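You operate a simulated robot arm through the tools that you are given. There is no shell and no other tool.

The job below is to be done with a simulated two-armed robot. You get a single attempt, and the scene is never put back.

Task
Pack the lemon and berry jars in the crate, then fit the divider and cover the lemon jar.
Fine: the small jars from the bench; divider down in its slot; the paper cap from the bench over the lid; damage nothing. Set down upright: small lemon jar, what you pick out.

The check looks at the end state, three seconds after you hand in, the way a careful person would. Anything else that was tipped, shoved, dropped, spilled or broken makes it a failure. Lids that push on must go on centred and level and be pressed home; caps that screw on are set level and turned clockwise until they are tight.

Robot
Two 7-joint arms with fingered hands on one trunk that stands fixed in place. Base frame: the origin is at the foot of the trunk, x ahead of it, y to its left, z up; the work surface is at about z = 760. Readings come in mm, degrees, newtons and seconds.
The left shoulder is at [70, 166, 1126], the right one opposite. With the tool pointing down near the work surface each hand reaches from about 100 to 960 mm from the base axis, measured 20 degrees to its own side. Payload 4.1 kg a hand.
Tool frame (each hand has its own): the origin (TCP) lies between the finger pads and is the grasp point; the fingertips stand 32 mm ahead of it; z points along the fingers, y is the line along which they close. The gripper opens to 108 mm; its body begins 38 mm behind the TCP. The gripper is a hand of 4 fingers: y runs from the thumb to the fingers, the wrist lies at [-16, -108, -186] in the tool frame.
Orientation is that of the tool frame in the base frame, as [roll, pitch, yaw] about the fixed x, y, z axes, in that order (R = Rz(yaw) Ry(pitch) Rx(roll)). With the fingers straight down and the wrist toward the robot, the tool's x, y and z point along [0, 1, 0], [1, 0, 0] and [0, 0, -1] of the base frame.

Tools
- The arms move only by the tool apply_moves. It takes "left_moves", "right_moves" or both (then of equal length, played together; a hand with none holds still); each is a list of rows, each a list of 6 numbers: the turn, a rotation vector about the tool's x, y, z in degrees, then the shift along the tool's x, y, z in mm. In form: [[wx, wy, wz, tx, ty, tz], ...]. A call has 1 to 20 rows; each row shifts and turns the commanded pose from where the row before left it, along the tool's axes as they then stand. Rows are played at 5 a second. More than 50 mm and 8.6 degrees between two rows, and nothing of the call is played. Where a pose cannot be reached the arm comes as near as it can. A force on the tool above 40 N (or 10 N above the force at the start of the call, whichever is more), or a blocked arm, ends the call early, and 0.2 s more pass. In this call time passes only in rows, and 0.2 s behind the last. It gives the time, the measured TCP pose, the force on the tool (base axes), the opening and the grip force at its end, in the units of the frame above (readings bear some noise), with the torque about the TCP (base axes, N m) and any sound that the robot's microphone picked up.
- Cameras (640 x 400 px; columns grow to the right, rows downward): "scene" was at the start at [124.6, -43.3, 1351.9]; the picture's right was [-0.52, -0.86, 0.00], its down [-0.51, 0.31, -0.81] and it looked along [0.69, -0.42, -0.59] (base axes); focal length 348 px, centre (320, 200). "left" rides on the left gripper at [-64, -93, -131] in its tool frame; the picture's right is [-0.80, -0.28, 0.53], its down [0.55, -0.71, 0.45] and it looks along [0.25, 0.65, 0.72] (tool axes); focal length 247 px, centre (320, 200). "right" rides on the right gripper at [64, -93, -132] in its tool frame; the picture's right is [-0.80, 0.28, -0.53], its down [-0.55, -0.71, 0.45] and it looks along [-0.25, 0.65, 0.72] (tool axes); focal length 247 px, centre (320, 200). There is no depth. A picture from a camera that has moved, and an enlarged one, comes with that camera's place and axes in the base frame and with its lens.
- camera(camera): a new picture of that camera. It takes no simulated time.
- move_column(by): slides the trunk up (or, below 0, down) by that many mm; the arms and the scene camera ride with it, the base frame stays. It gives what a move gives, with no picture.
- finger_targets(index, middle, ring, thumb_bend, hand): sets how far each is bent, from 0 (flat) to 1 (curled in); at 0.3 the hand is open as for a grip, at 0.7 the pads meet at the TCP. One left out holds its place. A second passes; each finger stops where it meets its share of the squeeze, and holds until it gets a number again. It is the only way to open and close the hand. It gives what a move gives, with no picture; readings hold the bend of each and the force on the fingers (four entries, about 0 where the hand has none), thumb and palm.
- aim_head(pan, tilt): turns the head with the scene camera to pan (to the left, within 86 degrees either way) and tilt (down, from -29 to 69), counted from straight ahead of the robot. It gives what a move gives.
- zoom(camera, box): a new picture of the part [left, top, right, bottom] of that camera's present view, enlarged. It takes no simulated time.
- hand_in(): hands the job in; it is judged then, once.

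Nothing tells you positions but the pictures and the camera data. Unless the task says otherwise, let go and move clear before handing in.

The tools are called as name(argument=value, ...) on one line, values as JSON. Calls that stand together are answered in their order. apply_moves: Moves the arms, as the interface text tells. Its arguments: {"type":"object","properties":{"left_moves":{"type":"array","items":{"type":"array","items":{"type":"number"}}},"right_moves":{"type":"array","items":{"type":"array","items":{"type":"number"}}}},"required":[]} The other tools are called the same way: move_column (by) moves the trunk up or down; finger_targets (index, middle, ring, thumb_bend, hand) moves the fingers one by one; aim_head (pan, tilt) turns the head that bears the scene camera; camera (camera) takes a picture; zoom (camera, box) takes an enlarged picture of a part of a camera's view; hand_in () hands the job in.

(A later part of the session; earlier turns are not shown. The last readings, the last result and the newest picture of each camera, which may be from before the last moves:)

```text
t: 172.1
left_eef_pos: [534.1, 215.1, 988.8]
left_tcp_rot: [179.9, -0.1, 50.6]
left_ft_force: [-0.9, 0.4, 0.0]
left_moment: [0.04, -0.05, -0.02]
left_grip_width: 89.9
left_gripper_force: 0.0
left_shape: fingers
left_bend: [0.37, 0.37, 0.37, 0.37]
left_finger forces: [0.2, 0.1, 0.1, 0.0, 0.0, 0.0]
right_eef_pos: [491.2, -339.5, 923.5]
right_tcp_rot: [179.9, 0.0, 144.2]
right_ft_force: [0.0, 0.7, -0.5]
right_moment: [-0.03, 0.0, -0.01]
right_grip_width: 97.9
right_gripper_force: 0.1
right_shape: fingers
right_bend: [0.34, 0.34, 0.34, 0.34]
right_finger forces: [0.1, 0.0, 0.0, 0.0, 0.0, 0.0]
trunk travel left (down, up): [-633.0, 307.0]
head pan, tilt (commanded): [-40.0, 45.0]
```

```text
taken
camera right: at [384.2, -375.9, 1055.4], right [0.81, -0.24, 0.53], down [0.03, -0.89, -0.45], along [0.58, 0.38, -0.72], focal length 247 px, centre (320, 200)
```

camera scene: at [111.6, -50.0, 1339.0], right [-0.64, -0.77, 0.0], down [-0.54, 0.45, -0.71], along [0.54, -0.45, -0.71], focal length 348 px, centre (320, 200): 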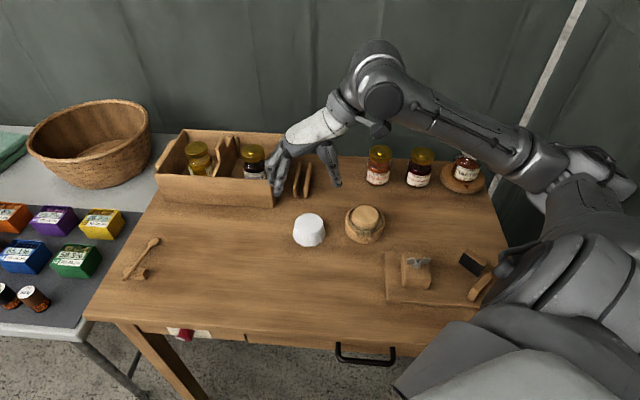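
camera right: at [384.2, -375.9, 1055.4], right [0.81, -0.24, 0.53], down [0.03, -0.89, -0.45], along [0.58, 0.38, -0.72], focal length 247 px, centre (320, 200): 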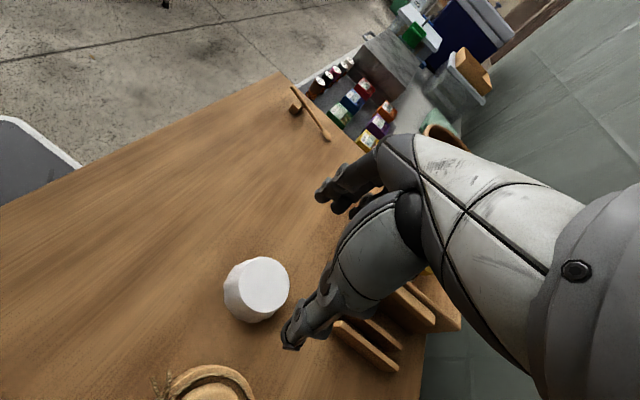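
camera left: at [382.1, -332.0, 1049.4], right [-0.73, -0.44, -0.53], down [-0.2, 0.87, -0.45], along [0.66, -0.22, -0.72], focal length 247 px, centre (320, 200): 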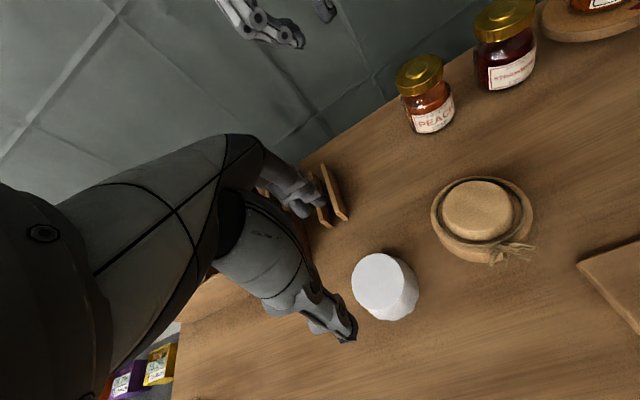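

The arm is in a natural posture now, with the elbow out to the right. I'll zoom in to refine the cap position before descending.

zoom(camera="right", box=[190, 220, 350, 360])

```text
2.86 times, centred on (270, 290) of right
camera zoom: at [384.2, -375.9, 1055.4], right [0.81, -0.24, 0.53], down [0.03, -0.89, -0.45], along [0.58, 0.38, -0.72], focal length 706 px, centre (463, -57)
```

zoom: 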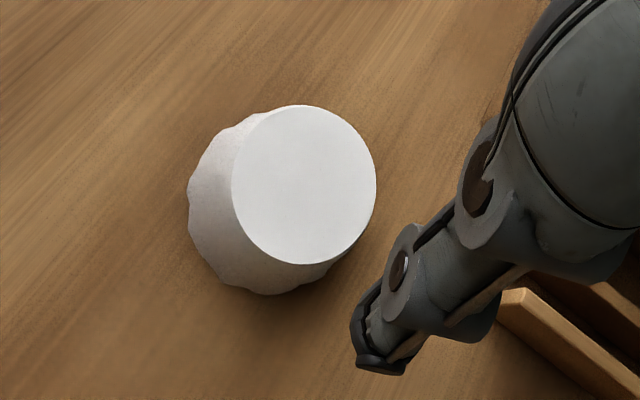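

apply_moves(right_moves=[[0, 0, 0, -1.2, -1.6, 20], [0, 0, 0, 0, 0, 25], [0, 0, 0, 0, 0, 25], [0, 0, 0, 0, 0, 20]])

zoom(camera="right", box=[210, 140, 430, 380])

zoom(camera="scene", box=[240, 90, 440, 270])

```text
t: 173.1
left_eef_pos: [537.8, 214.7, 988.7]
left_tcp_rot: [-180.0, 0.2, 50.6]
left_ft_force: [-0.1, -0.5, 0.1]
left_moment: [-0.02, -0.03, -0.01]
left_grip_width: 90.1
left_gripper_force: 0.0
left_shape: fingers
left_bend: [0.37, 0.37, 0.37, 0.37]
left_finger forces: [0.0, 0.0, 0.0, 0.0, 0.0, 0.1]
right_eef_pos: [491.8, -343.3, 831.4]
right_tcp_rot: [180.0, 0.1, 144.0]
right_ft_force: [0.4, 0.0, 0.7]
right_moment: [0.03, 0.01, -0.01]
right_grip_width: 98.0
right_gripper_force: 0.0
right_shape: fingers
right_bend: [0.34, 0.34, 0.34, 0.34]
right_finger forces: [0.1, 0.0, 0.1, 0.0, 0.0, 0.1]
trunk travel left (down, up): [-633.0, 307.0]
head pan, tilt (commanded): [-40.0, 45.0]
```

```text
1.67 times, centred on (320, 260) of right
camera zoom: at [386.0, -380.0, 963.2], right [0.81, -0.24, 0.53], down [0.03, -0.89, -0.45], along [0.58, 0.38, -0.72], focal length 412 px, centre (320, 100)
```

zoom: 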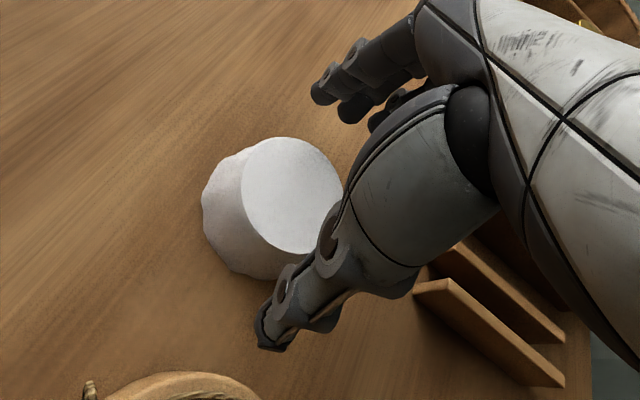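

```text
2.22 times, centred on (340, 180) of scene
camera zoom: at [112.2, -50.4, 1339.0], right [-0.64, -0.77, 0.0], down [-0.54, 0.45, -0.71], along [0.54, -0.45, -0.71], focal length 774 px, centre (276, 244)
```

zoom: 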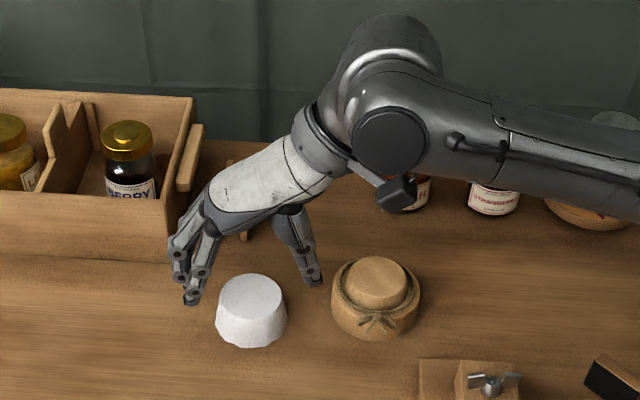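

The thumb would pass close to the brown cap, so I'll narrow the grip first, then finish the descent.

finger_targets(hand="right", index=0.4, middle=0.4, ring=0.4, thumb_bend=0.42)

apply_moves(right_moves=[[0, 0, 0, 1.4, -1, 3], [0, 0, 0, 0, 0, 8]])

zoom(camera="right", box=[210, 140, 430, 380])

zoom(camera="scene", box=[270, 160, 400, 260])

```text
t: 174.1
left_eef_pos: [536.6, 215.0, 987.8]
left_tcp_rot: [-179.9, 0.2, 50.6]
left_ft_force: [0.2, 0.1, -0.5]
left_moment: [-0.01, 0.01, -0.01]
left_grip_width: 90.1
left_gripper_force: 0.1
left_shape: fingers
left_bend: [0.37, 0.37, 0.37, 0.37]
left_finger forces: [0.0, 0.1, 0.0, 0.1, 0.1, 0.1]
right_eef_pos: [492.8, -342.9, 831.4]
right_tcp_rot: [179.9, 0.0, 144.2]
right_ft_force: [0.6, -0.3, 0.8]
right_moment: [-0.02, 0.02, 0.0]
right_grip_width: 80.6
right_gripper_force: 0.0
right_shape: fingers
right_bend: [0.4, 0.4, 0.4, 0.42]
right_finger forces: [0.0, 0.0, 0.1, 0.0, 0.0, 0.1]
trunk travel left (down, up): [-633.0, 307.0]
head pan, tilt (commanded): [-40.0, 45.0]
```

```text
t: 174.7
left_eef_pos: [536.6, 214.3, 988.0]
left_tcp_rot: [179.9, 0.2, 50.6]
left_ft_force: [0.0, -0.2, 0.5]
left_moment: [-0.01, -0.02, 0.0]
left_grip_width: 90.0
left_gripper_force: 0.1
left_shape: fingers
left_bend: [0.37, 0.37, 0.37, 0.37]
left_finger forces: [0.0, 0.1, 0.0, 0.0, 0.0, 0.0]
right_eef_pos: [490.3, -342.2, 821.4]
right_tcp_rot: [179.9, -0.1, 144.2]
right_ft_force: [-0.3, 0.7, -0.4]
right_moment: [-0.01, -0.02, 0.02]
right_grip_width: 80.3
right_gripper_force: 0.0
right_shape: fingers
right_bend: [0.4, 0.4, 0.4, 0.42]
right_finger forces: [0.1, 0.0, 0.0, 0.0, 0.0, 0.1]
trunk travel left (down, up): [-633.0, 307.0]
head pan, tilt (commanded): [-40.0, 45.0]
```

```text
1.67 times, centred on (320, 260) of right
camera zoom: at [384.3, -379.3, 952.4], right [0.81, -0.24, 0.53], down [0.03, -0.89, -0.45], along [0.58, 0.38, -0.72], focal length 412 px, centre (320, 100)
```

zoom: 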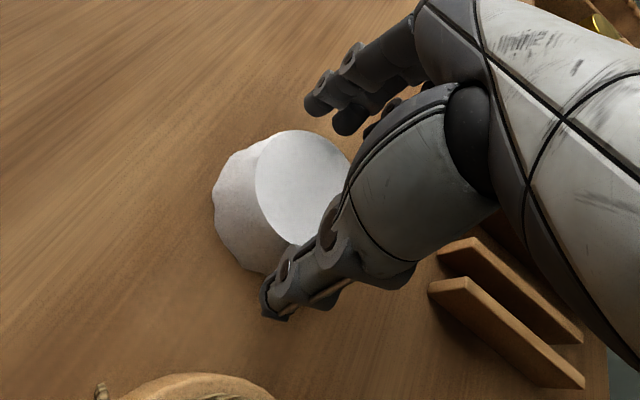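

```text
4.00 times, centred on (335, 210) of scene
camera zoom: at [112.2, -50.4, 1338.9], right [-0.64, -0.77, 0.0], down [-0.54, 0.45, -0.71], along [0.54, -0.45, -0.71], focal length 1393 px, centre (260, 160)
```

zoom: 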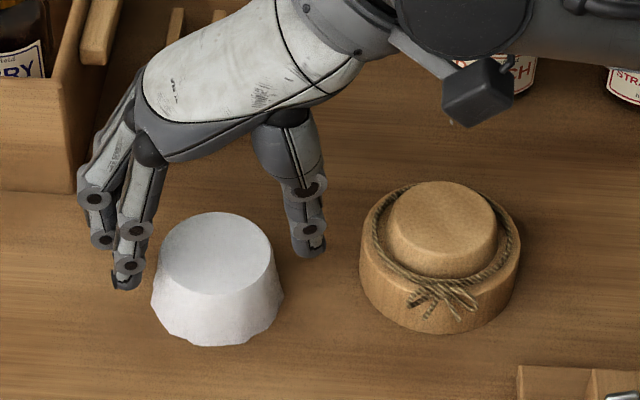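

apply_moves(right_moves=[[0, 0, 0, 0, 0, 7], [0, 0, 0, 0, 0, 6]])

finger_targets(hand="right", index=0.45, middle=0.45, ring=0.45, thumb_bend=0.46)

finger_targets(hand="right", index=0.475, middle=0.475, ring=0.475, thumb_bend=0.475)

zoom(camera="right", box=[210, 140, 430, 380])

zoom(camera="scene", box=[270, 160, 400, 260])

```text
t: 175.3
left_eef_pos: [536.3, 215.2, 988.1]
left_tcp_rot: [179.9, 0.2, 50.5]
left_ft_force: [-0.3, -0.5, 0.4]
left_moment: [0.01, 0.02, 0.03]
left_grip_width: 89.8
left_gripper_force: 0.1
left_shape: fingers
left_bend: [0.37, 0.37, 0.37, 0.37]
left_finger forces: [0.0, 0.0, 0.0, 0.0, 0.0, 0.0]
right_eef_pos: [491.0, -343.0, 808.6]
right_tcp_rot: [179.9, 0.1, 144.2]
right_ft_force: [-0.2, -0.7, 1.0]
right_moment: [0.0, -0.02, -0.03]
right_grip_width: 80.4
right_gripper_force: 0.1
right_shape: fingers
right_bend: [0.4, 0.4, 0.4, 0.42]
right_finger forces: [0.1, 0.0, 0.0, 0.1, 0.1, 0.1]
trunk travel left (down, up): [-633.0, 307.0]
head pan, tilt (commanded): [-40.0, 45.0]
```

```text
t: 176.3
left_eef_pos: [536.8, 214.4, 988.5]
left_tcp_rot: [180.0, 0.2, 50.5]
left_ft_force: [0.3, 0.2, -0.1]
left_moment: [0.01, 0.05, -0.02]
left_grip_width: 90.0
left_gripper_force: 0.0
left_shape: fingers
left_bend: [0.37, 0.37, 0.37, 0.37]
left_finger forces: [0.0, 0.0, 0.0, 0.1, 0.0, 0.0]
right_eef_pos: [490.7, -343.1, 808.4]
right_tcp_rot: [179.8, 0.0, 144.3]
right_ft_force: [-0.6, 0.0, 0.0]
right_moment: [0.0, 0.01, 0.02]
right_grip_width: 68.5
right_gripper_force: 0.0
right_shape: fingers
right_bend: [0.45, 0.45, 0.45, 0.46]
right_finger forces: [0.0, 0.0, 0.0, 0.0, 0.0, 0.1]
trunk travel left (down, up): [-633.0, 307.0]
head pan, tilt (commanded): [-40.0, 45.0]
```

```text
t: 177.3
left_eef_pos: [535.1, 214.6, 988.5]
left_tcp_rot: [179.9, 0.1, 50.6]
left_ft_force: [-0.4, -0.9, -0.9]
left_moment: [0.02, -0.04, 0.05]
left_grip_width: 90.1
left_gripper_force: 0.1
left_shape: fingers
left_bend: [0.37, 0.37, 0.37, 0.37]
left_finger forces: [0.0, 0.0, 0.0, 0.0, 0.1, 0.0]
right_eef_pos: [492.1, -341.7, 807.9]
right_tcp_rot: [179.9, 0.0, 144.2]
right_ft_force: [0.4, 1.0, -1.0]
right_moment: [-0.05, -0.01, -0.04]
right_grip_width: 64.4
right_gripper_force: 0.1
right_shape: fingers
right_bend: [0.47, 0.47, 0.47, 0.47]
right_finger forces: [0.0, 0.2, 0.0, 0.0, 0.1, 0.0]
trunk travel left (down, up): [-633.0, 307.0]
head pan, tilt (commanded): [-40.0, 45.0]
```

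```text
1.67 times, centred on (320, 260) of right
camera zoom: at [384.6, -379.2, 939.5], right [0.81, -0.24, 0.53], down [0.03, -0.89, -0.45], along [0.58, 0.38, -0.72], focal length 412 px, centre (320, 100)
```

zoom: 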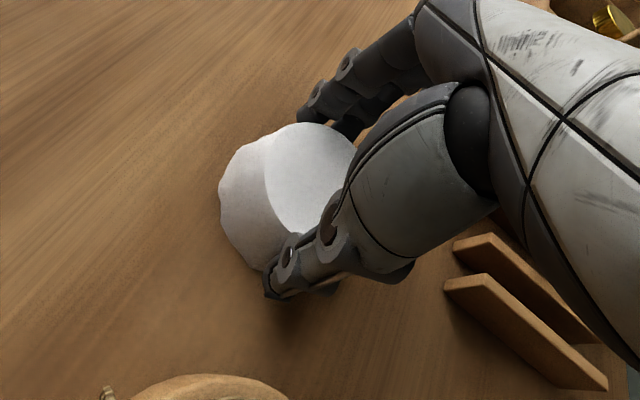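

```text
4.00 times, centred on (335, 210) of scene
camera zoom: at [112.1, -50.3, 1339.0], right [-0.64, -0.77, 0.0], down [-0.54, 0.45, -0.71], along [0.54, -0.45, -0.71], focal length 1393 px, centre (260, 160)
```

zoom: 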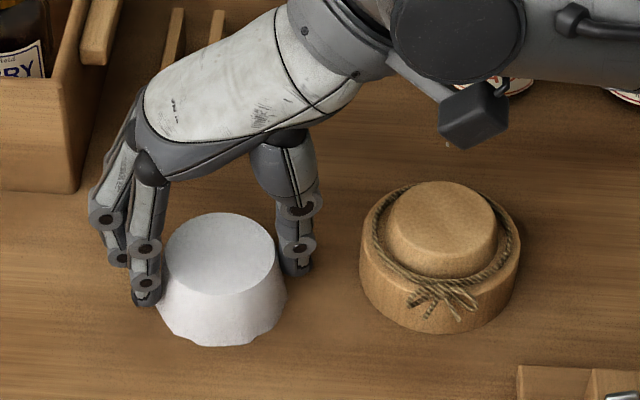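

finger_targets(hand="right", index=0.49, middle=0.49, ring=0.49, thumb_bend=0.49)

finger_targets(hand="right", index=0.51, middle=0.51, ring=0.52, thumb_bend=0.51)

apply_moves(right_moves=[[0, 0, 0, 0, 0, -4], [0, 0, 0, 0, 0, -6], [0, 0, 0, 0, 0, -10]])

zoom(camera="right", box=[210, 140, 430, 380])

zoom(camera="scene", box=[270, 150, 400, 260])

```text
t: 178.3
left_eef_pos: [535.4, 215.0, 987.7]
left_tcp_rot: [-179.9, 0.3, 50.6]
left_ft_force: [-0.6, 0.1, -0.2]
left_moment: [0.01, -0.02, -0.04]
left_grip_width: 89.8
left_gripper_force: 0.1
left_shape: fingers
left_bend: [0.37, 0.37, 0.37, 0.37]
left_finger forces: [0.0, 0.0, 0.0, 0.1, 0.0, 0.0]
right_eef_pos: [490.2, -341.9, 807.6]
right_tcp_rot: [179.9, -0.1, 144.3]
right_ft_force: [0.3, -0.3, -0.3]
right_moment: [0.05, 0.0, 0.0]
right_grip_width: 61.6
right_gripper_force: 2.0
right_shape: fingers
right_bend: [0.48, 0.48, 0.49, 0.47]
right_finger forces: [0.3, 1.0, 0.1, 0.0, 1.3, 0.1]
trunk travel left (down, up): [-633.0, 307.0]
head pan, tilt (commanded): [-40.0, 45.0]
```

```text
t: 179.3
left_eef_pos: [535.6, 215.8, 987.5]
left_tcp_rot: [179.9, 0.2, 50.6]
left_ft_force: [-0.2, 0.0, -0.1]
left_moment: [0.02, -0.04, 0.01]
left_grip_width: 90.2
left_gripper_force: 0.1
left_shape: fingers
left_bend: [0.37, 0.37, 0.37, 0.37]
left_finger forces: [0.0, 0.1, 0.0, 0.0, 0.1, 0.1]
right_eef_pos: [491.1, -343.2, 807.9]
right_tcp_rot: [179.9, 0.0, 144.3]
right_ft_force: [0.1, 1.0, 0.8]
right_moment: [-0.01, -0.04, -0.02]
right_grip_width: 60.1
right_gripper_force: 2.9
right_shape: fingers
right_bend: [0.49, 0.49, 0.52, 0.48]
right_finger forces: [1.1, 1.8, 0.0, 0.1, 2.9, 0.0]
trunk travel left (down, up): [-633.0, 307.0]
head pan, tilt (commanded): [-40.0, 45.0]
```

```text
t: 180.1
left_eef_pos: [535.7, 215.3, 988.0]
left_tcp_rot: [179.9, 0.2, 50.6]
left_ft_force: [0.2, 0.7, 0.0]
left_moment: [0.02, -0.01, 0.0]
left_grip_width: 89.9
left_gripper_force: 0.0
left_shape: fingers
left_bend: [0.37, 0.37, 0.37, 0.37]
left_finger forces: [0.0, 0.0, 0.1, 0.0, 0.1, 0.1]
right_eef_pos: [490.7, -342.6, 827.4]
right_tcp_rot: [179.9, 0.0, 144.2]
right_ft_force: [0.2, 0.5, 0.2]
right_moment: [-0.02, -0.02, 0.02]
right_grip_width: 60.2
right_gripper_force: 2.9
right_shape: fingers
right_bend: [0.49, 0.49, 0.52, 0.48]
right_finger forces: [1.0, 1.6, 0.0, 0.0, 2.9, 0.0]
trunk travel left (down, up): [-633.0, 307.0]
head pan, tilt (commanded): [-40.0, 45.0]
```

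```text
1.67 times, centred on (320, 260) of right
camera zoom: at [384.2, -379.3, 959.2], right [0.81, -0.24, 0.53], down [0.03, -0.89, -0.45], along [0.58, 0.38, -0.72], focal length 412 px, centre (320, 100)
```

zoom: 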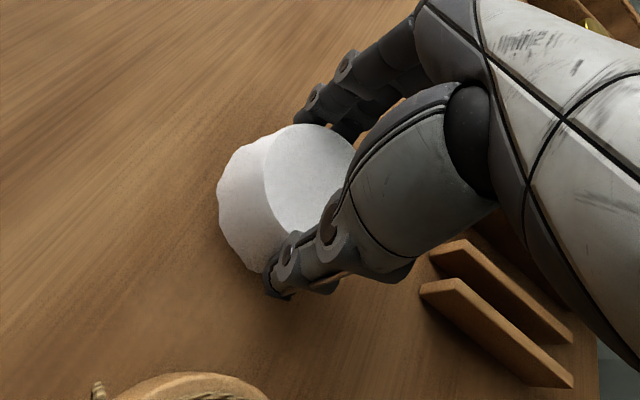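

```text
3.64 times, centred on (335, 205) of scene
camera zoom: at [112.0, -50.1, 1338.9], right [-0.64, -0.77, 0.0], down [-0.54, 0.45, -0.71], along [0.54, -0.45, -0.71], focal length 1266 px, centre (266, 182)
```

zoom: 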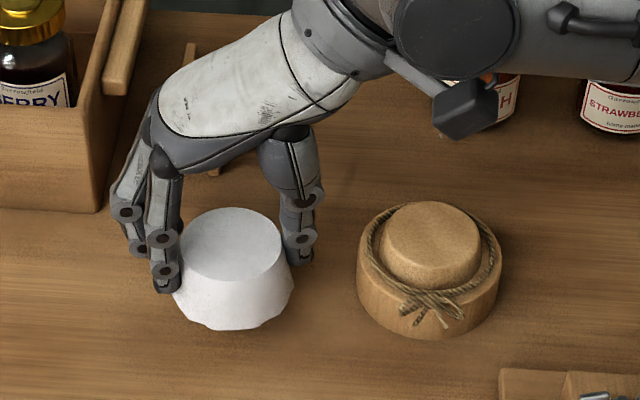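

The cap is held level. I'll raise the trunk a bit for elbow clearance, lift the cap above the divider tab, and carry it toward the crate.

move_column(by=60)

apply_moves(right_moves=[[0, 0, 0, 0, 0, -20], [0, 0, 0, 0, 0, -25], [0, 0, 0, 0, 0, -25], [0, 0, 0, -20, 24, 0], [0, 0, 0, -27, 33, 0], [0, 0, 0, -27, 33, 0], [0, 0, 0, -27, 33, 0], [0, 0, 0, -27, 33, 0]])

camera(camera="scene")

camera(camera="right")

```text
t: 181.1
left_eef_pos: [536.2, 215.6, 1047.6]
left_tcp_rot: [-180.0, 0.2, 50.6]
left_ft_force: [-0.1, 0.6, 0.1]
left_moment: [0.0, -0.01, 0.0]
left_grip_width: 90.1
left_gripper_force: 0.0
left_shape: fingers
left_bend: [0.37, 0.37, 0.37, 0.37]
left_finger forces: [0.0, 0.1, 0.0, 0.1, 0.0, 0.1]
right_eef_pos: [489.4, -343.3, 887.0]
right_tcp_rot: [179.9, 0.0, 144.3]
right_ft_force: [0.0, -0.2, -0.1]
right_moment: [-0.01, -0.06, 0.0]
right_grip_width: 60.3
right_gripper_force: 2.8
right_shape: fingers
right_bend: [0.49, 0.49, 0.52, 0.48]
right_finger forces: [0.9, 1.6, 0.1, 0.1, 2.9, 0.0]
trunk travel left (down, up): [-693.0, 247.0]
head pan, tilt (commanded): [-40.0, 45.0]
```

```text
t: 182.9
left_eef_pos: [538.4, 216.2, 1046.4]
left_tcp_rot: [180.0, 0.1, 50.5]
left_ft_force: [-0.6, 0.2, 0.4]
left_moment: [-0.01, 0.04, -0.01]
left_grip_width: 90.0
left_gripper_force: 0.1
left_shape: fingers
left_bend: [0.37, 0.37, 0.37, 0.37]
left_finger forces: [0.1, 0.0, 0.0, 0.0, 0.0, 0.0]
right_eef_pos: [686.6, -290.6, 954.7]
right_tcp_rot: [-179.9, 0.0, 144.1]
right_ft_force: [0.2, 0.5, -0.3]
right_moment: [0.0, -0.01, 0.01]
right_grip_width: 60.3
right_gripper_force: 2.6
right_shape: fingers
right_bend: [0.49, 0.49, 0.52, 0.48]
right_finger forces: [1.0, 1.7, 0.0, 0.0, 2.8, 0.0]
trunk travel left (down, up): [-693.0, 247.0]
head pan, tilt (commanded): [-40.0, 45.0]
```

```text
taken
camera scene: at [114.0, -49.1, 1398.8], right [-0.64, -0.77, 0.0], down [-0.54, 0.45, -0.71], along [0.54, -0.46, -0.71], focal length 348 px, centre (320, 200)
```

scene: 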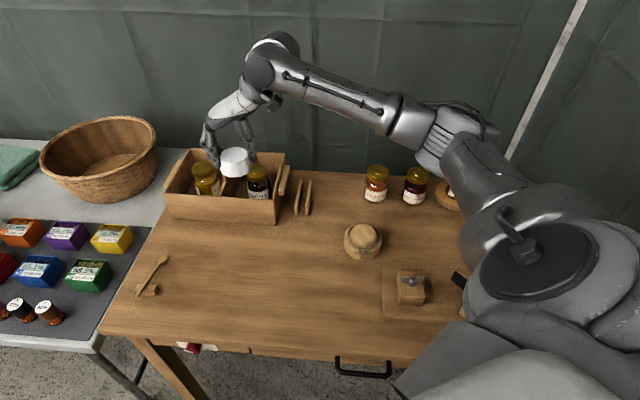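

```text
taken
camera right: at [581.3, -327.9, 1086.8], right [0.81, -0.24, 0.53], down [0.03, -0.89, -0.45], along [0.58, 0.38, -0.72], focal length 247 px, centre (320, 200)
```

right: 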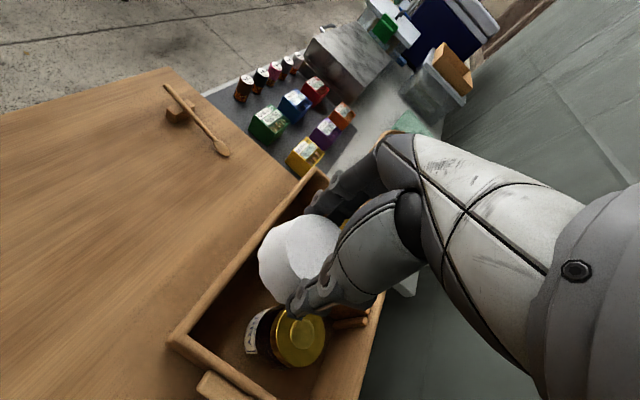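

apply_moves(right_moves=[[0, 0, 6, 0, 0, 0], [0, 0, 6, 0, 0, 0], [0, 0, 6, 0, 0, 0], [0, 0, 6, 0, 0, 0]])

camera(camera="scene")

apply_moves(right_moves=[[0, 0, 6, 0, 0, 0], [0, 0, 6, 0, 0, 0], [0, 0, 6, 0, 0, 0], [0, 0, 6, 0, 0, 0]])

camera(camera="scene")

```text
t: 183.9
left_eef_pos: [537.2, 215.2, 1047.2]
left_tcp_rot: [180.0, 0.2, 50.6]
left_ft_force: [0.6, -0.3, -0.4]
left_moment: [-0.02, -0.01, 0.0]
left_grip_width: 90.1
left_gripper_force: 0.0
left_shape: fingers
left_bend: [0.37, 0.37, 0.37, 0.37]
left_finger forces: [0.0, 0.1, 0.0, 0.0, 0.1, 0.0]
right_eef_pos: [685.4, -291.2, 955.9]
right_tcp_rot: [179.9, 0.1, 120.1]
right_ft_force: [-0.1, 0.4, -0.8]
right_moment: [0.01, 0.01, -0.01]
right_grip_width: 60.0
right_gripper_force: 3.1
right_shape: fingers
right_bend: [0.5, 0.49, 0.52, 0.48]
right_finger forces: [1.0, 1.7, 0.0, 0.0, 2.9, 0.1]
trunk travel left (down, up): [-693.0, 247.0]
head pan, tilt (commanded): [-40.0, 45.0]
```

```text
taken
camera scene: at [112.4, -50.0, 1398.9], right [-0.64, -0.77, 0.0], down [-0.54, 0.45, -0.71], along [0.54, -0.45, -0.71], focal length 348 px, centre (320, 200)
```

scene: 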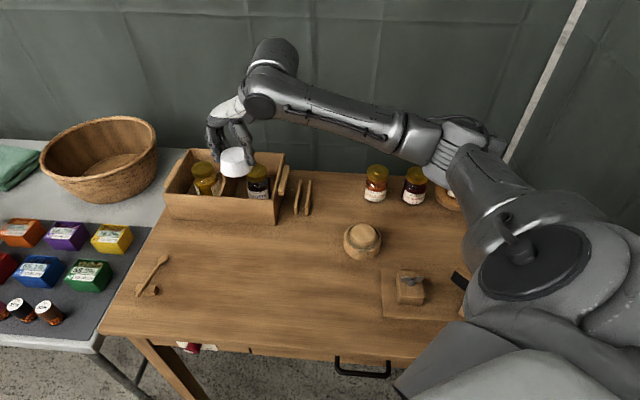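

```text
t: 184.9
left_eef_pos: [536.3, 214.4, 1047.5]
left_tcp_rot: [-180.0, 0.2, 50.6]
left_ft_force: [0.5, -0.2, 0.9]
left_moment: [-0.02, -0.01, 0.02]
left_grip_width: 89.9
left_gripper_force: 0.1
left_shape: fingers
left_bend: [0.37, 0.37, 0.37, 0.37]
left_finger forces: [0.1, 0.1, 0.0, 0.0, 0.0, 0.0]
right_eef_pos: [684.8, -290.3, 957.6]
right_tcp_rot: [179.9, 0.0, 96.0]
right_ft_force: [0.7, 0.8, 0.2]
right_moment: [0.01, -0.01, 0.01]
right_grip_width: 60.2
right_gripper_force: 3.1
right_shape: fingers
right_bend: [0.5, 0.49, 0.52, 0.48]
right_finger forces: [1.0, 1.6, 0.0, 0.0, 2.7, 0.0]
trunk travel left (down, up): [-693.0, 247.0]
head pan, tilt (commanded): [-40.0, 45.0]
```

```text
taken
camera scene: at [112.3, -49.9, 1399.0], right [-0.64, -0.77, 0.0], down [-0.54, 0.45, -0.71], along [0.54, -0.45, -0.71], focal length 348 px, centre (320, 200)
```

scene: 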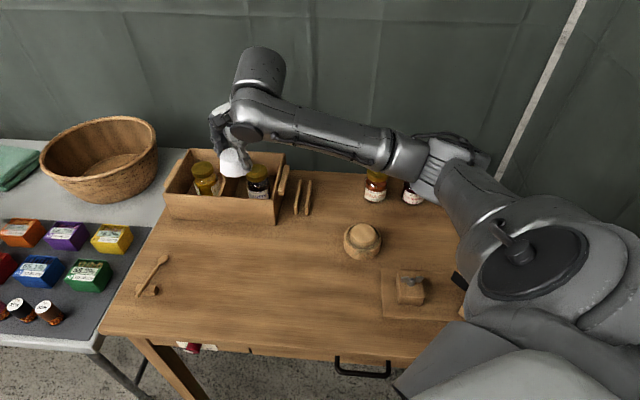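

apply_moves(right_moves=[[0, 0, 6, 0, 0, 0], [0, 0, 6, 0, 0, 0], [0, 0, 6, 0, 0, 0], [0, 0, 6, 0, 0, 0], [0, 0, 6, 0, 0, 0], [0, 0, 6, 0, 0, 0]])

camera(camera="scene")

camera(camera="right")

```text
t: 186.3
left_eef_pos: [537.1, 215.6, 1047.7]
left_tcp_rot: [-179.9, 0.2, 50.6]
left_ft_force: [-0.4, 0.1, -0.4]
left_moment: [0.04, 0.01, 0.02]
left_grip_width: 90.0
left_gripper_force: 0.0
left_shape: fingers
left_bend: [0.37, 0.37, 0.37, 0.37]
left_finger forces: [0.1, 0.0, 0.0, 0.0, 0.0, 0.0]
right_eef_pos: [684.5, -290.1, 957.8]
right_tcp_rot: [-180.0, 0.0, 60.1]
right_ft_force: [0.1, -0.5, -0.1]
right_moment: [-0.04, 0.0, 0.0]
right_grip_width: 60.6
right_gripper_force: 1.8
right_shape: fingers
right_bend: [0.5, 0.49, 0.52, 0.48]
right_finger forces: [1.1, 1.6, 0.0, 0.1, 2.8, 0.0]
trunk travel left (down, up): [-693.0, 247.0]
head pan, tilt (commanded): [-40.0, 45.0]
```

```text
taken
camera scene: at [112.5, -49.6, 1398.9], right [-0.64, -0.77, 0.0], down [-0.54, 0.45, -0.71], along [0.54, -0.45, -0.71], focal length 348 px, centre (320, 200)
```

scene: 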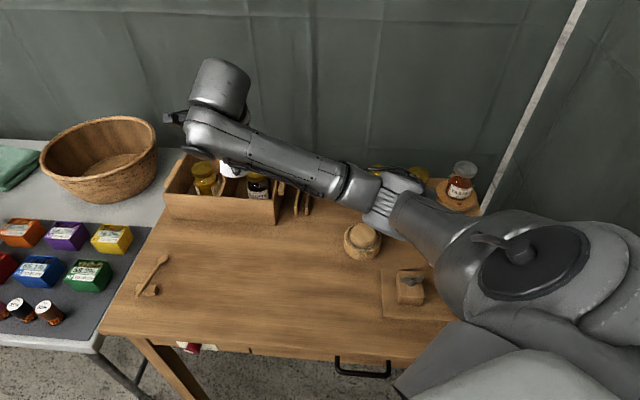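

```text
taken
camera right: at [637.2, -187.9, 1089.9], right [-0.15, -0.83, 0.53], down [-0.89, -0.12, -0.45], along [0.44, -0.54, -0.72], focal length 247 px, centre (320, 200)
```

right: 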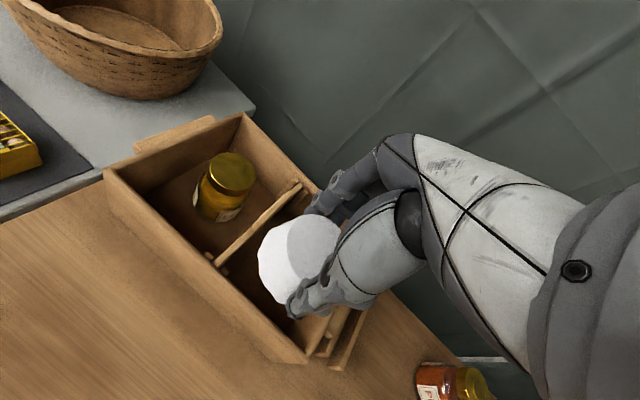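

Everything is clear at yaw 60. I'll zoom in to locate the lemon lid precisely.

zoom(camera="right", box=[170, 120, 300, 240])

zoom(camera="scene", box=[160, 140, 270, 230])

zoom(camera="right", box=[240, 180, 380, 330])

```text
3.33 times, centred on (235, 180) of right
camera zoom: at [637.2, -187.9, 1089.9], right [-0.15, -0.83, 0.53], down [-0.89, -0.12, -0.45], along [0.44, -0.54, -0.72], focal length 823 px, centre (603, 267)
```

zoom: 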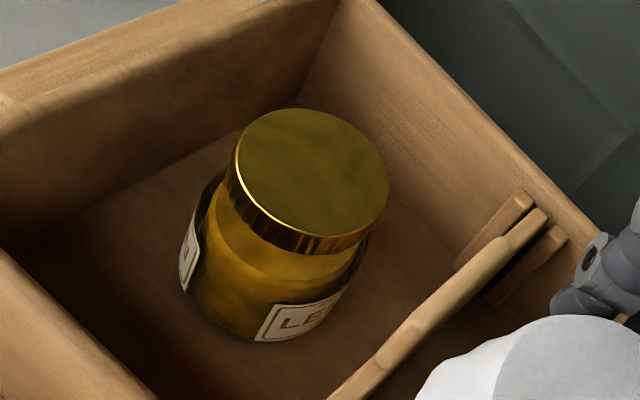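

```text
4.44 times, centred on (215, 185) of scene
camera zoom: at [112.5, -49.6, 1398.9], right [-0.64, -0.77, 0.0], down [-0.54, 0.45, -0.71], along [0.54, -0.45, -0.71], focal length 1548 px, centre (787, 267)
```

zoom: 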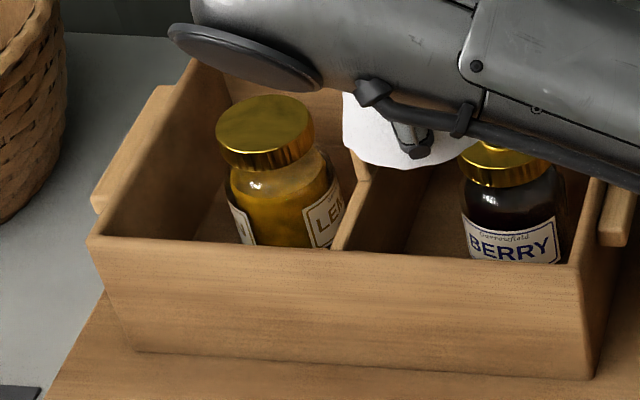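

```text
2.67 times, centred on (310, 255) of right
camera zoom: at [637.2, -187.9, 1089.9], right [-0.15, -0.83, 0.53], down [-0.89, -0.12, -0.45], along [0.44, -0.54, -0.72], focal length 659 px, centre (347, 53)
```

zoom: 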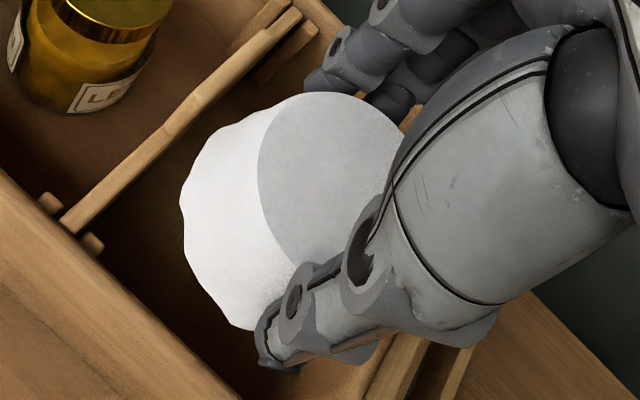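

The lemon lid is centred at about (802, -252), and the divider sits properly between both rib pairs. I'll bring the cap over the lid.

apply_moves(right_moves=[[0, 0, 0, 18, 15.5, 0], [0, 0, 0, 26, 22.7, 0], [0, 0, 0, 26, 22.7, 0], [0, 0, 0, 24.3, 21.5, 0]])

camera(camera="right")

camera(camera="scene")

zoom(camera="scene", box=[140, 80, 280, 220])

```text
t: 187.3
left_eef_pos: [536.6, 216.5, 1048.4]
left_tcp_rot: [-180.0, 0.2, 50.6]
left_ft_force: [0.3, -0.1, -0.8]
left_moment: [0.01, 0.0, 0.01]
left_grip_width: 90.2
left_gripper_force: 0.0
left_shape: fingers
left_bend: [0.37, 0.37, 0.37, 0.37]
left_finger forces: [0.0, 0.0, 0.0, 0.0, 0.0, 0.0]
right_eef_pos: [805.9, -250.0, 956.2]
right_tcp_rot: [180.0, 0.0, 60.1]
right_ft_force: [0.0, -0.1, 0.0]
right_moment: [0.04, 0.02, 0.06]
right_grip_width: 60.0
right_gripper_force: 2.9
right_shape: fingers
right_bend: [0.5, 0.49, 0.52, 0.48]
right_finger forces: [1.0, 1.8, 0.0, 0.0, 2.9, 0.0]
trunk travel left (down, up): [-693.0, 247.0]
head pan, tilt (commanded): [-40.0, 45.0]
```

```text
taken
camera right: at [757.7, -146.9, 1089.7], right [-0.15, -0.83, 0.53], down [-0.89, -0.12, -0.45], along [0.44, -0.54, -0.72], focal length 247 px, centre (320, 200)
```

right: 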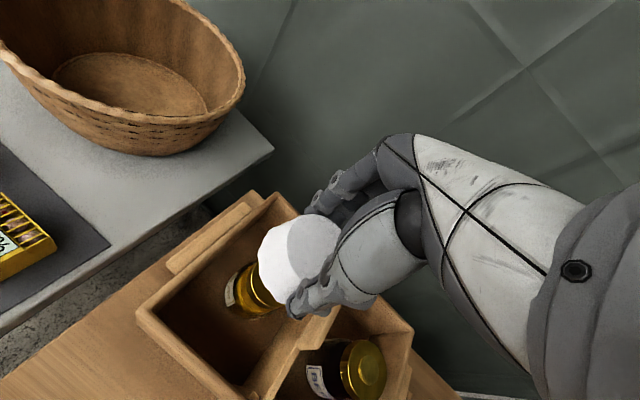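

```text
taken
camera scene: at [113.2, -48.9, 1398.9], right [-0.64, -0.77, 0.0], down [-0.54, 0.45, -0.71], along [0.54, -0.46, -0.71], focal length 348 px, centre (320, 200)
```

scene: 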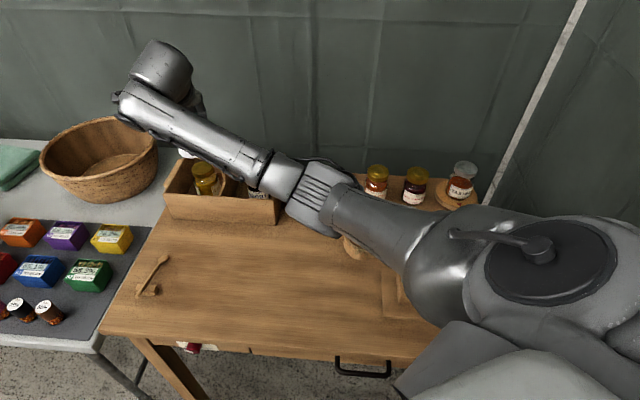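

```text
2.86 times, centred on (210, 150) of scene
camera zoom: at [113.2, -48.9, 1398.9], right [-0.64, -0.77, 0.0], down [-0.54, 0.45, -0.71], along [0.54, -0.46, -0.71], focal length 995 px, centre (634, 343)
```

zoom: 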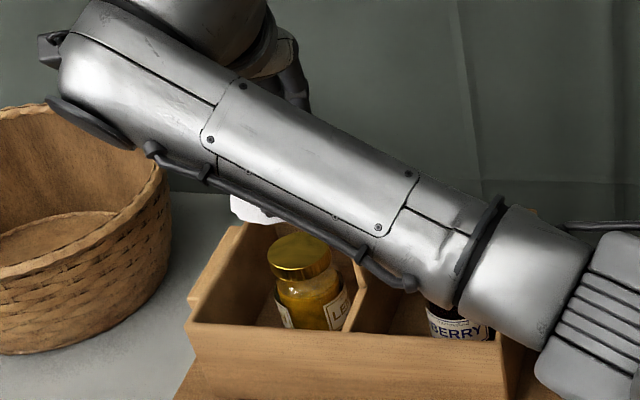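

apply_moves(right_moves=[[0, 0, 0, -1.5, -2.6, 5]])

camera(camera="left")

zoom(camera="left", box=[310, 0, 430, 110])

zoom(camera="right", box=[210, 180, 380, 340])

```text
t: 187.7
left_eef_pos: [535.8, 215.5, 1047.1]
left_tcp_rot: [-180.0, 0.2, 50.6]
left_ft_force: [-0.9, 0.6, 0.4]
left_moment: [0.02, 0.0, 0.06]
left_grip_width: 90.0
left_gripper_force: 0.2
left_shape: fingers
left_bend: [0.37, 0.37, 0.37, 0.37]
left_finger forces: [0.0, 0.0, 0.0, 0.1, 0.0, 0.1]
right_eef_pos: [802.6, -248.4, 953.3]
right_tcp_rot: [179.8, 0.0, 60.2]
right_ft_force: [0.2, 0.5, -1.1]
right_moment: [0.02, -0.01, -0.01]
right_grip_width: 60.0
right_gripper_force: 2.9
right_shape: fingers
right_bend: [0.5, 0.49, 0.52, 0.48]
right_finger forces: [1.0, 1.8, 0.1, 0.0, 2.9, 0.1]
trunk travel left (down, up): [-693.0, 247.0]
head pan, tilt (commanded): [-40.0, 45.0]
```

```text
taken
camera left: at [424.3, 224.9, 1180.2], right [-0.73, -0.44, -0.53], down [-0.2, 0.87, -0.45], along [0.66, -0.22, -0.72], focal length 247 px, centre (320, 200)
```

left: 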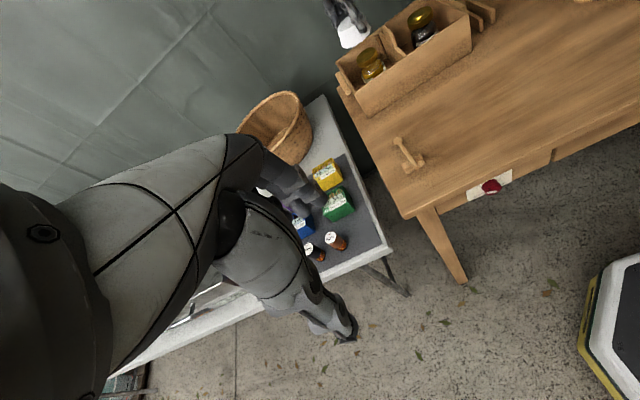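

```text
3.64 times, centred on (370, 55) of left
camera zoom: at [424.3, 224.9, 1180.2], right [-0.73, -0.44, -0.53], down [-0.2, 0.87, -0.45], along [0.66, -0.22, -0.72], focal length 898 px, centre (138, 727)
```

zoom: 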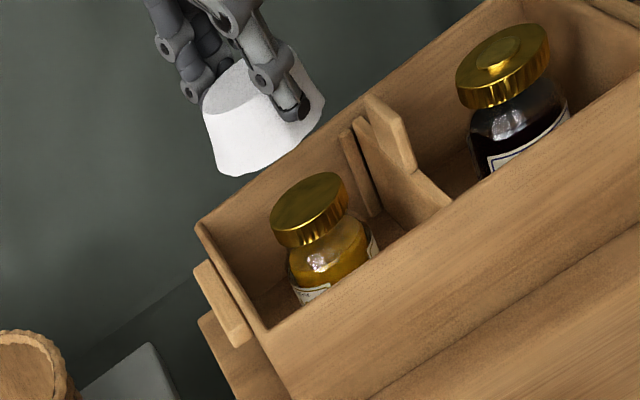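

```text
2.50 times, centred on (295, 260) of right
camera zoom: at [753.9, -146.5, 1085.2], right [-0.15, -0.83, 0.53], down [-0.88, -0.13, -0.45], along [0.44, -0.54, -0.72], focal length 617 px, centre (382, 50)
```

zoom: 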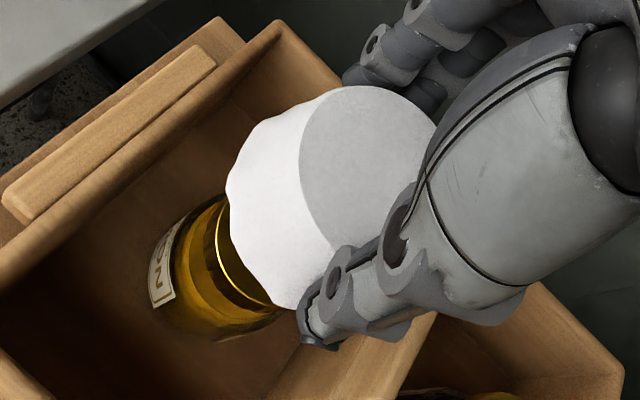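

The left-hand camera gives an excellent side view. I'll zoom in there to check the cap's alignment with the lid.

zoom(camera="left", box=[325, 5, 395, 85])

```text
5.00 times, centred on (360, 45) of left
camera zoom: at [424.3, 224.9, 1180.2], right [-0.73, -0.44, -0.53], down [-0.2, 0.87, -0.45], along [0.66, -0.22, -0.72], focal length 1235 px, centre (120, 975)
```

zoom: 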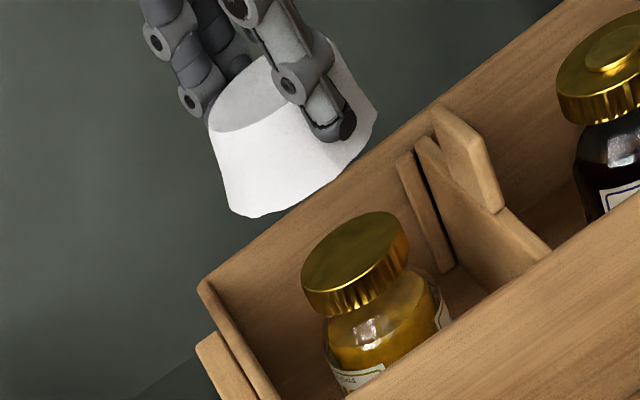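

apply_moves(right_moves=[[0, 0, 0, 0, 0, 15], [0, 0, 0, 0, 0, 15], [0, 0, 0, 0, 0, 12]])

zoom(camera="left", box=[325, 5, 395, 85])

zoom(camera="right", box=[210, 180, 380, 340])

zoom(camera="scene", box=[160, 120, 260, 220])

```text
t: 188.5
left_eef_pos: [536.5, 215.4, 1047.2]
left_tcp_rot: [-180.0, 0.3, 50.6]
left_ft_force: [0.4, 0.4, -0.1]
left_moment: [0.01, -0.03, -0.04]
left_grip_width: 90.0
left_gripper_force: 0.0
left_shape: fingers
left_bend: [0.37, 0.37, 0.37, 0.37]
left_finger forces: [0.0, 0.0, 0.0, 0.0, 0.0, 0.0]
right_eef_pos: [801.4, -251.2, 911.8]
right_tcp_rot: [179.9, 0.0, 60.2]
right_ft_force: [0.0, 0.8, 0.0]
right_moment: [0.0, 0.01, 0.01]
right_grip_width: 60.1
right_gripper_force: 2.7
right_shape: fingers
right_bend: [0.5, 0.49, 0.52, 0.48]
right_finger forces: [1.0, 1.7, 0.0, 0.0, 2.7, 0.0]
trunk travel left (down, up): [-693.0, 247.0]
head pan, tilt (commanded): [-40.0, 45.0]
```

```text
5.00 times, centred on (360, 45) of left
camera zoom: at [424.2, 224.4, 1180.3], right [-0.73, -0.44, -0.53], down [-0.2, 0.87, -0.45], along [0.66, -0.22, -0.72], focal length 1235 px, centre (120, 975)
```

zoom: 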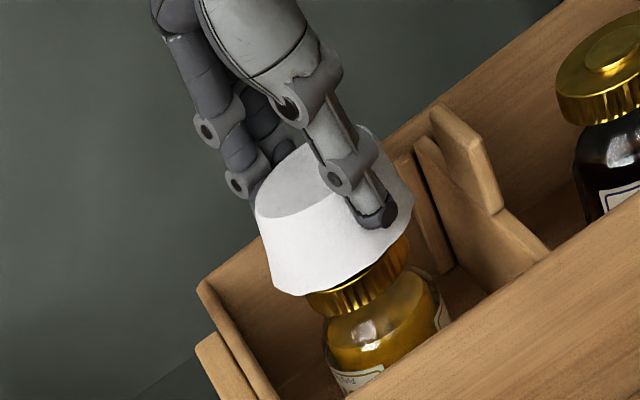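

```text
2.50 times, centred on (295, 260) of right
camera zoom: at [752.4, -147.9, 1043.4], right [-0.15, -0.83, 0.53], down [-0.88, -0.12, -0.45], along [0.44, -0.54, -0.72], focal length 617 px, centre (382, 50)
```

zoom: 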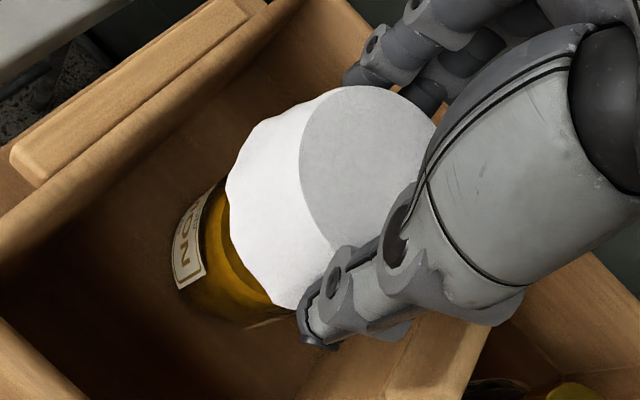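

```text
4.00 times, centred on (210, 170) of scene
camera zoom: at [112.2, -50.3, 1399.0], right [-0.64, -0.77, 0.0], down [-0.54, 0.45, -0.71], along [0.54, -0.45, -0.71], focal length 1393 px, centre (760, 320)
```

zoom: 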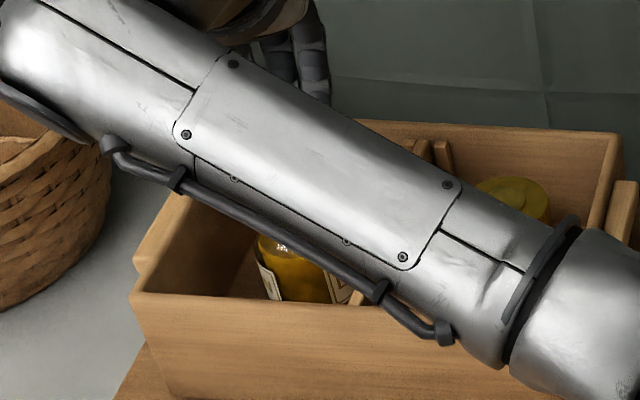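

The left camera shows the cap about 2–3 mm off laterally and 4 mm short of the lid's axis. I'll correct that and measure again.

apply_moves(right_moves=[[0, 0, 0, -3.6, 2.9, 0]])

zoom(camera="left", box=[335, 25, 385, 75])

zoom(camera="right", box=[210, 180, 380, 340])

```text
t: 188.9
left_eef_pos: [535.7, 214.3, 1048.5]
left_tcp_rot: [179.9, 0.2, 50.6]
left_ft_force: [0.4, 0.7, 0.9]
left_moment: [-0.03, -0.01, 0.0]
left_grip_width: 90.0
left_gripper_force: 0.1
left_shape: fingers
left_bend: [0.37, 0.37, 0.37, 0.37]
left_finger forces: [0.0, 0.0, 0.0, 0.0, 0.0, 0.0]
right_eef_pos: [801.7, -255.3, 912.0]
right_tcp_rot: [179.9, -0.1, 60.1]
right_ft_force: [-0.1, -0.1, -0.4]
right_moment: [-0.02, 0.03, -0.01]
right_grip_width: 60.1
right_gripper_force: 2.9
right_shape: fingers
right_bend: [0.5, 0.49, 0.52, 0.48]
right_finger forces: [1.0, 1.7, 0.0, 0.1, 2.7, 0.1]
trunk travel left (down, up): [-693.0, 247.0]
head pan, tilt (commanded): [-40.0, 45.0]
```

```text
8.00 times, centred on (360, 50) of left
camera zoom: at [424.2, 224.5, 1180.3], right [-0.73, -0.44, -0.53], down [-0.2, 0.87, -0.45], along [0.66, -0.22, -0.72], focal length 1976 px, centre (0, 1400)
```

zoom: 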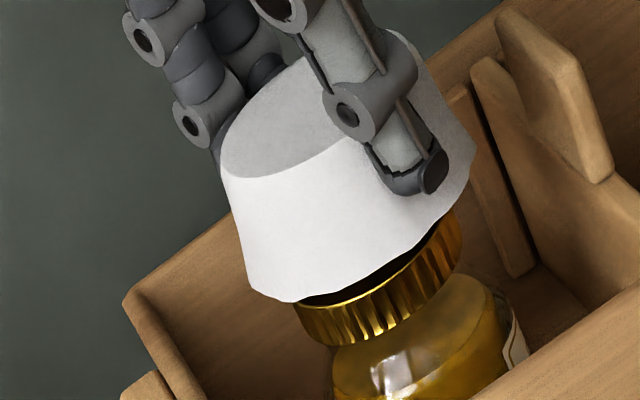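

```text
2.50 times, centred on (295, 260) of right
camera zoom: at [753.0, -152.1, 1043.5], right [-0.15, -0.83, 0.53], down [-0.88, -0.13, -0.45], along [0.44, -0.54, -0.72], focal length 617 px, centre (382, 50)
```

zoom: 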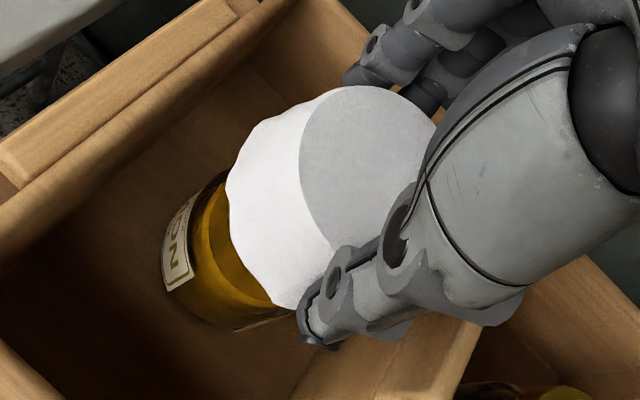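

The alignment now looks good in the close-up, with the cap concentric with the lid to within about 1–2 mm. I'll lower it slowly over the lid.

apply_moves(right_moves=[[0, 0, 0, 0, 0, 5], [0, 0, 0, 0, 0, 5], [0, 0, 0, 0, 0, 5]])

zoom(camera="left", box=[335, 25, 385, 75])

```text
t: 189.7
left_eef_pos: [536.7, 215.2, 1048.2]
left_tcp_rot: [180.0, 0.2, 50.6]
left_ft_force: [-0.1, 0.2, 0.6]
left_moment: [0.0, 0.01, 0.02]
left_grip_width: 90.0
left_gripper_force: 0.1
left_shape: fingers
left_bend: [0.37, 0.37, 0.37, 0.37]
left_finger forces: [0.0, 0.0, 0.0, 0.1, 0.1, 0.1]
right_eef_pos: [801.4, -254.9, 895.5]
right_tcp_rot: [-180.0, -0.1, 60.1]
right_ft_force: [-0.2, 0.0, 0.0]
right_moment: [0.01, 0.02, -0.01]
right_grip_width: 60.1
right_gripper_force: 3.1
right_shape: fingers
right_bend: [0.5, 0.49, 0.52, 0.48]
right_finger forces: [1.0, 1.7, 0.0, 0.0, 2.7, 0.0]
trunk travel left (down, up): [-693.0, 247.0]
head pan, tilt (commanded): [-40.0, 45.0]
```

```text
8.00 times, centred on (360, 50) of left
camera zoom: at [424.3, 224.6, 1180.3], right [-0.73, -0.44, -0.53], down [-0.2, 0.87, -0.45], along [0.66, -0.22, -0.72], focal length 1976 px, centre (0, 1400)
```

zoom: 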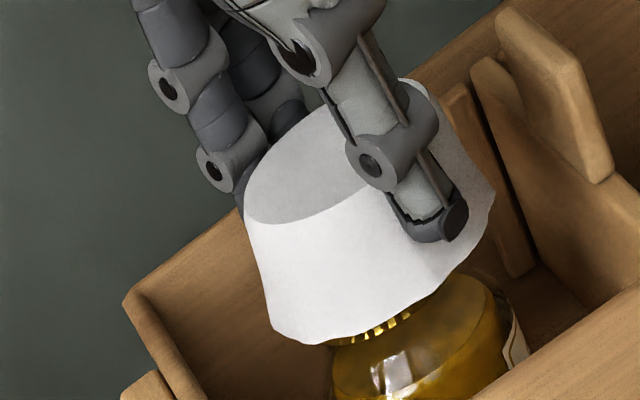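

apply_moves(right_moves=[[0, 0, 0, 0, 0, 4], [0, 0, 0, 0, 0, 4], [0, 0, 0, 0, 0, 4]])

zoom(camera="left", box=[335, 25, 385, 75])

zoom(camera="right", box=[210, 180, 380, 340])

```text
t: 190.5
left_eef_pos: [536.9, 215.0, 1049.1]
left_tcp_rot: [-179.9, 0.2, 50.6]
left_ft_force: [0.5, 0.6, 0.9]
left_moment: [0.0, -0.01, -0.03]
left_grip_width: 90.1
left_gripper_force: 0.0
left_shape: fingers
left_bend: [0.37, 0.37, 0.37, 0.37]
left_finger forces: [0.1, 0.1, 0.1, 0.0, 0.1, 0.0]
right_eef_pos: [801.9, -254.1, 883.6]
right_tcp_rot: [179.8, -0.1, 60.2]
right_ft_force: [0.0, 0.6, 0.0]
right_moment: [-0.01, 0.0, -0.01]
right_grip_width: 59.9
right_gripper_force: 2.9
right_shape: fingers
right_bend: [0.5, 0.49, 0.52, 0.48]
right_finger forces: [1.0, 1.7, 0.0, 0.1, 2.7, 0.1]
trunk travel left (down, up): [-693.0, 247.0]
head pan, tilt (commanded): [-40.0, 45.0]
```

```text
8.00 times, centred on (360, 50) of left
camera zoom: at [424.2, 224.6, 1180.3], right [-0.73, -0.44, -0.53], down [-0.2, 0.87, -0.45], along [0.66, -0.22, -0.72], focal length 1976 px, centre (0, 1400)
```

zoom: 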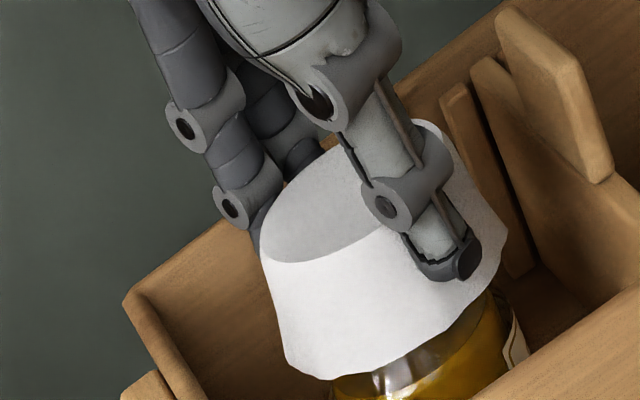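

```text
2.50 times, centred on (295, 260) of right
camera zoom: at [753.7, -152.0, 1016.2], right [-0.15, -0.83, 0.53], down [-0.88, -0.12, -0.45], along [0.44, -0.54, -0.72], focal length 617 px, centre (382, 50)
```

zoom: 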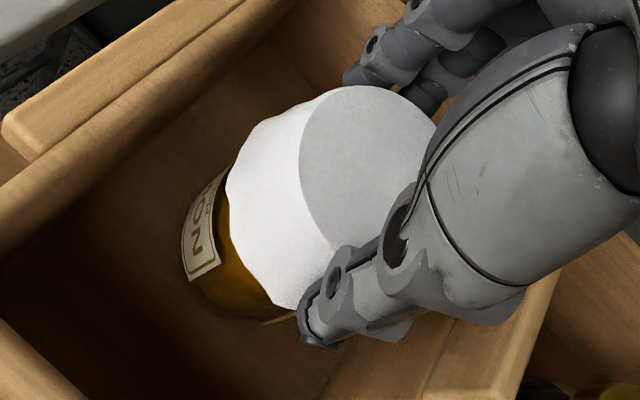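

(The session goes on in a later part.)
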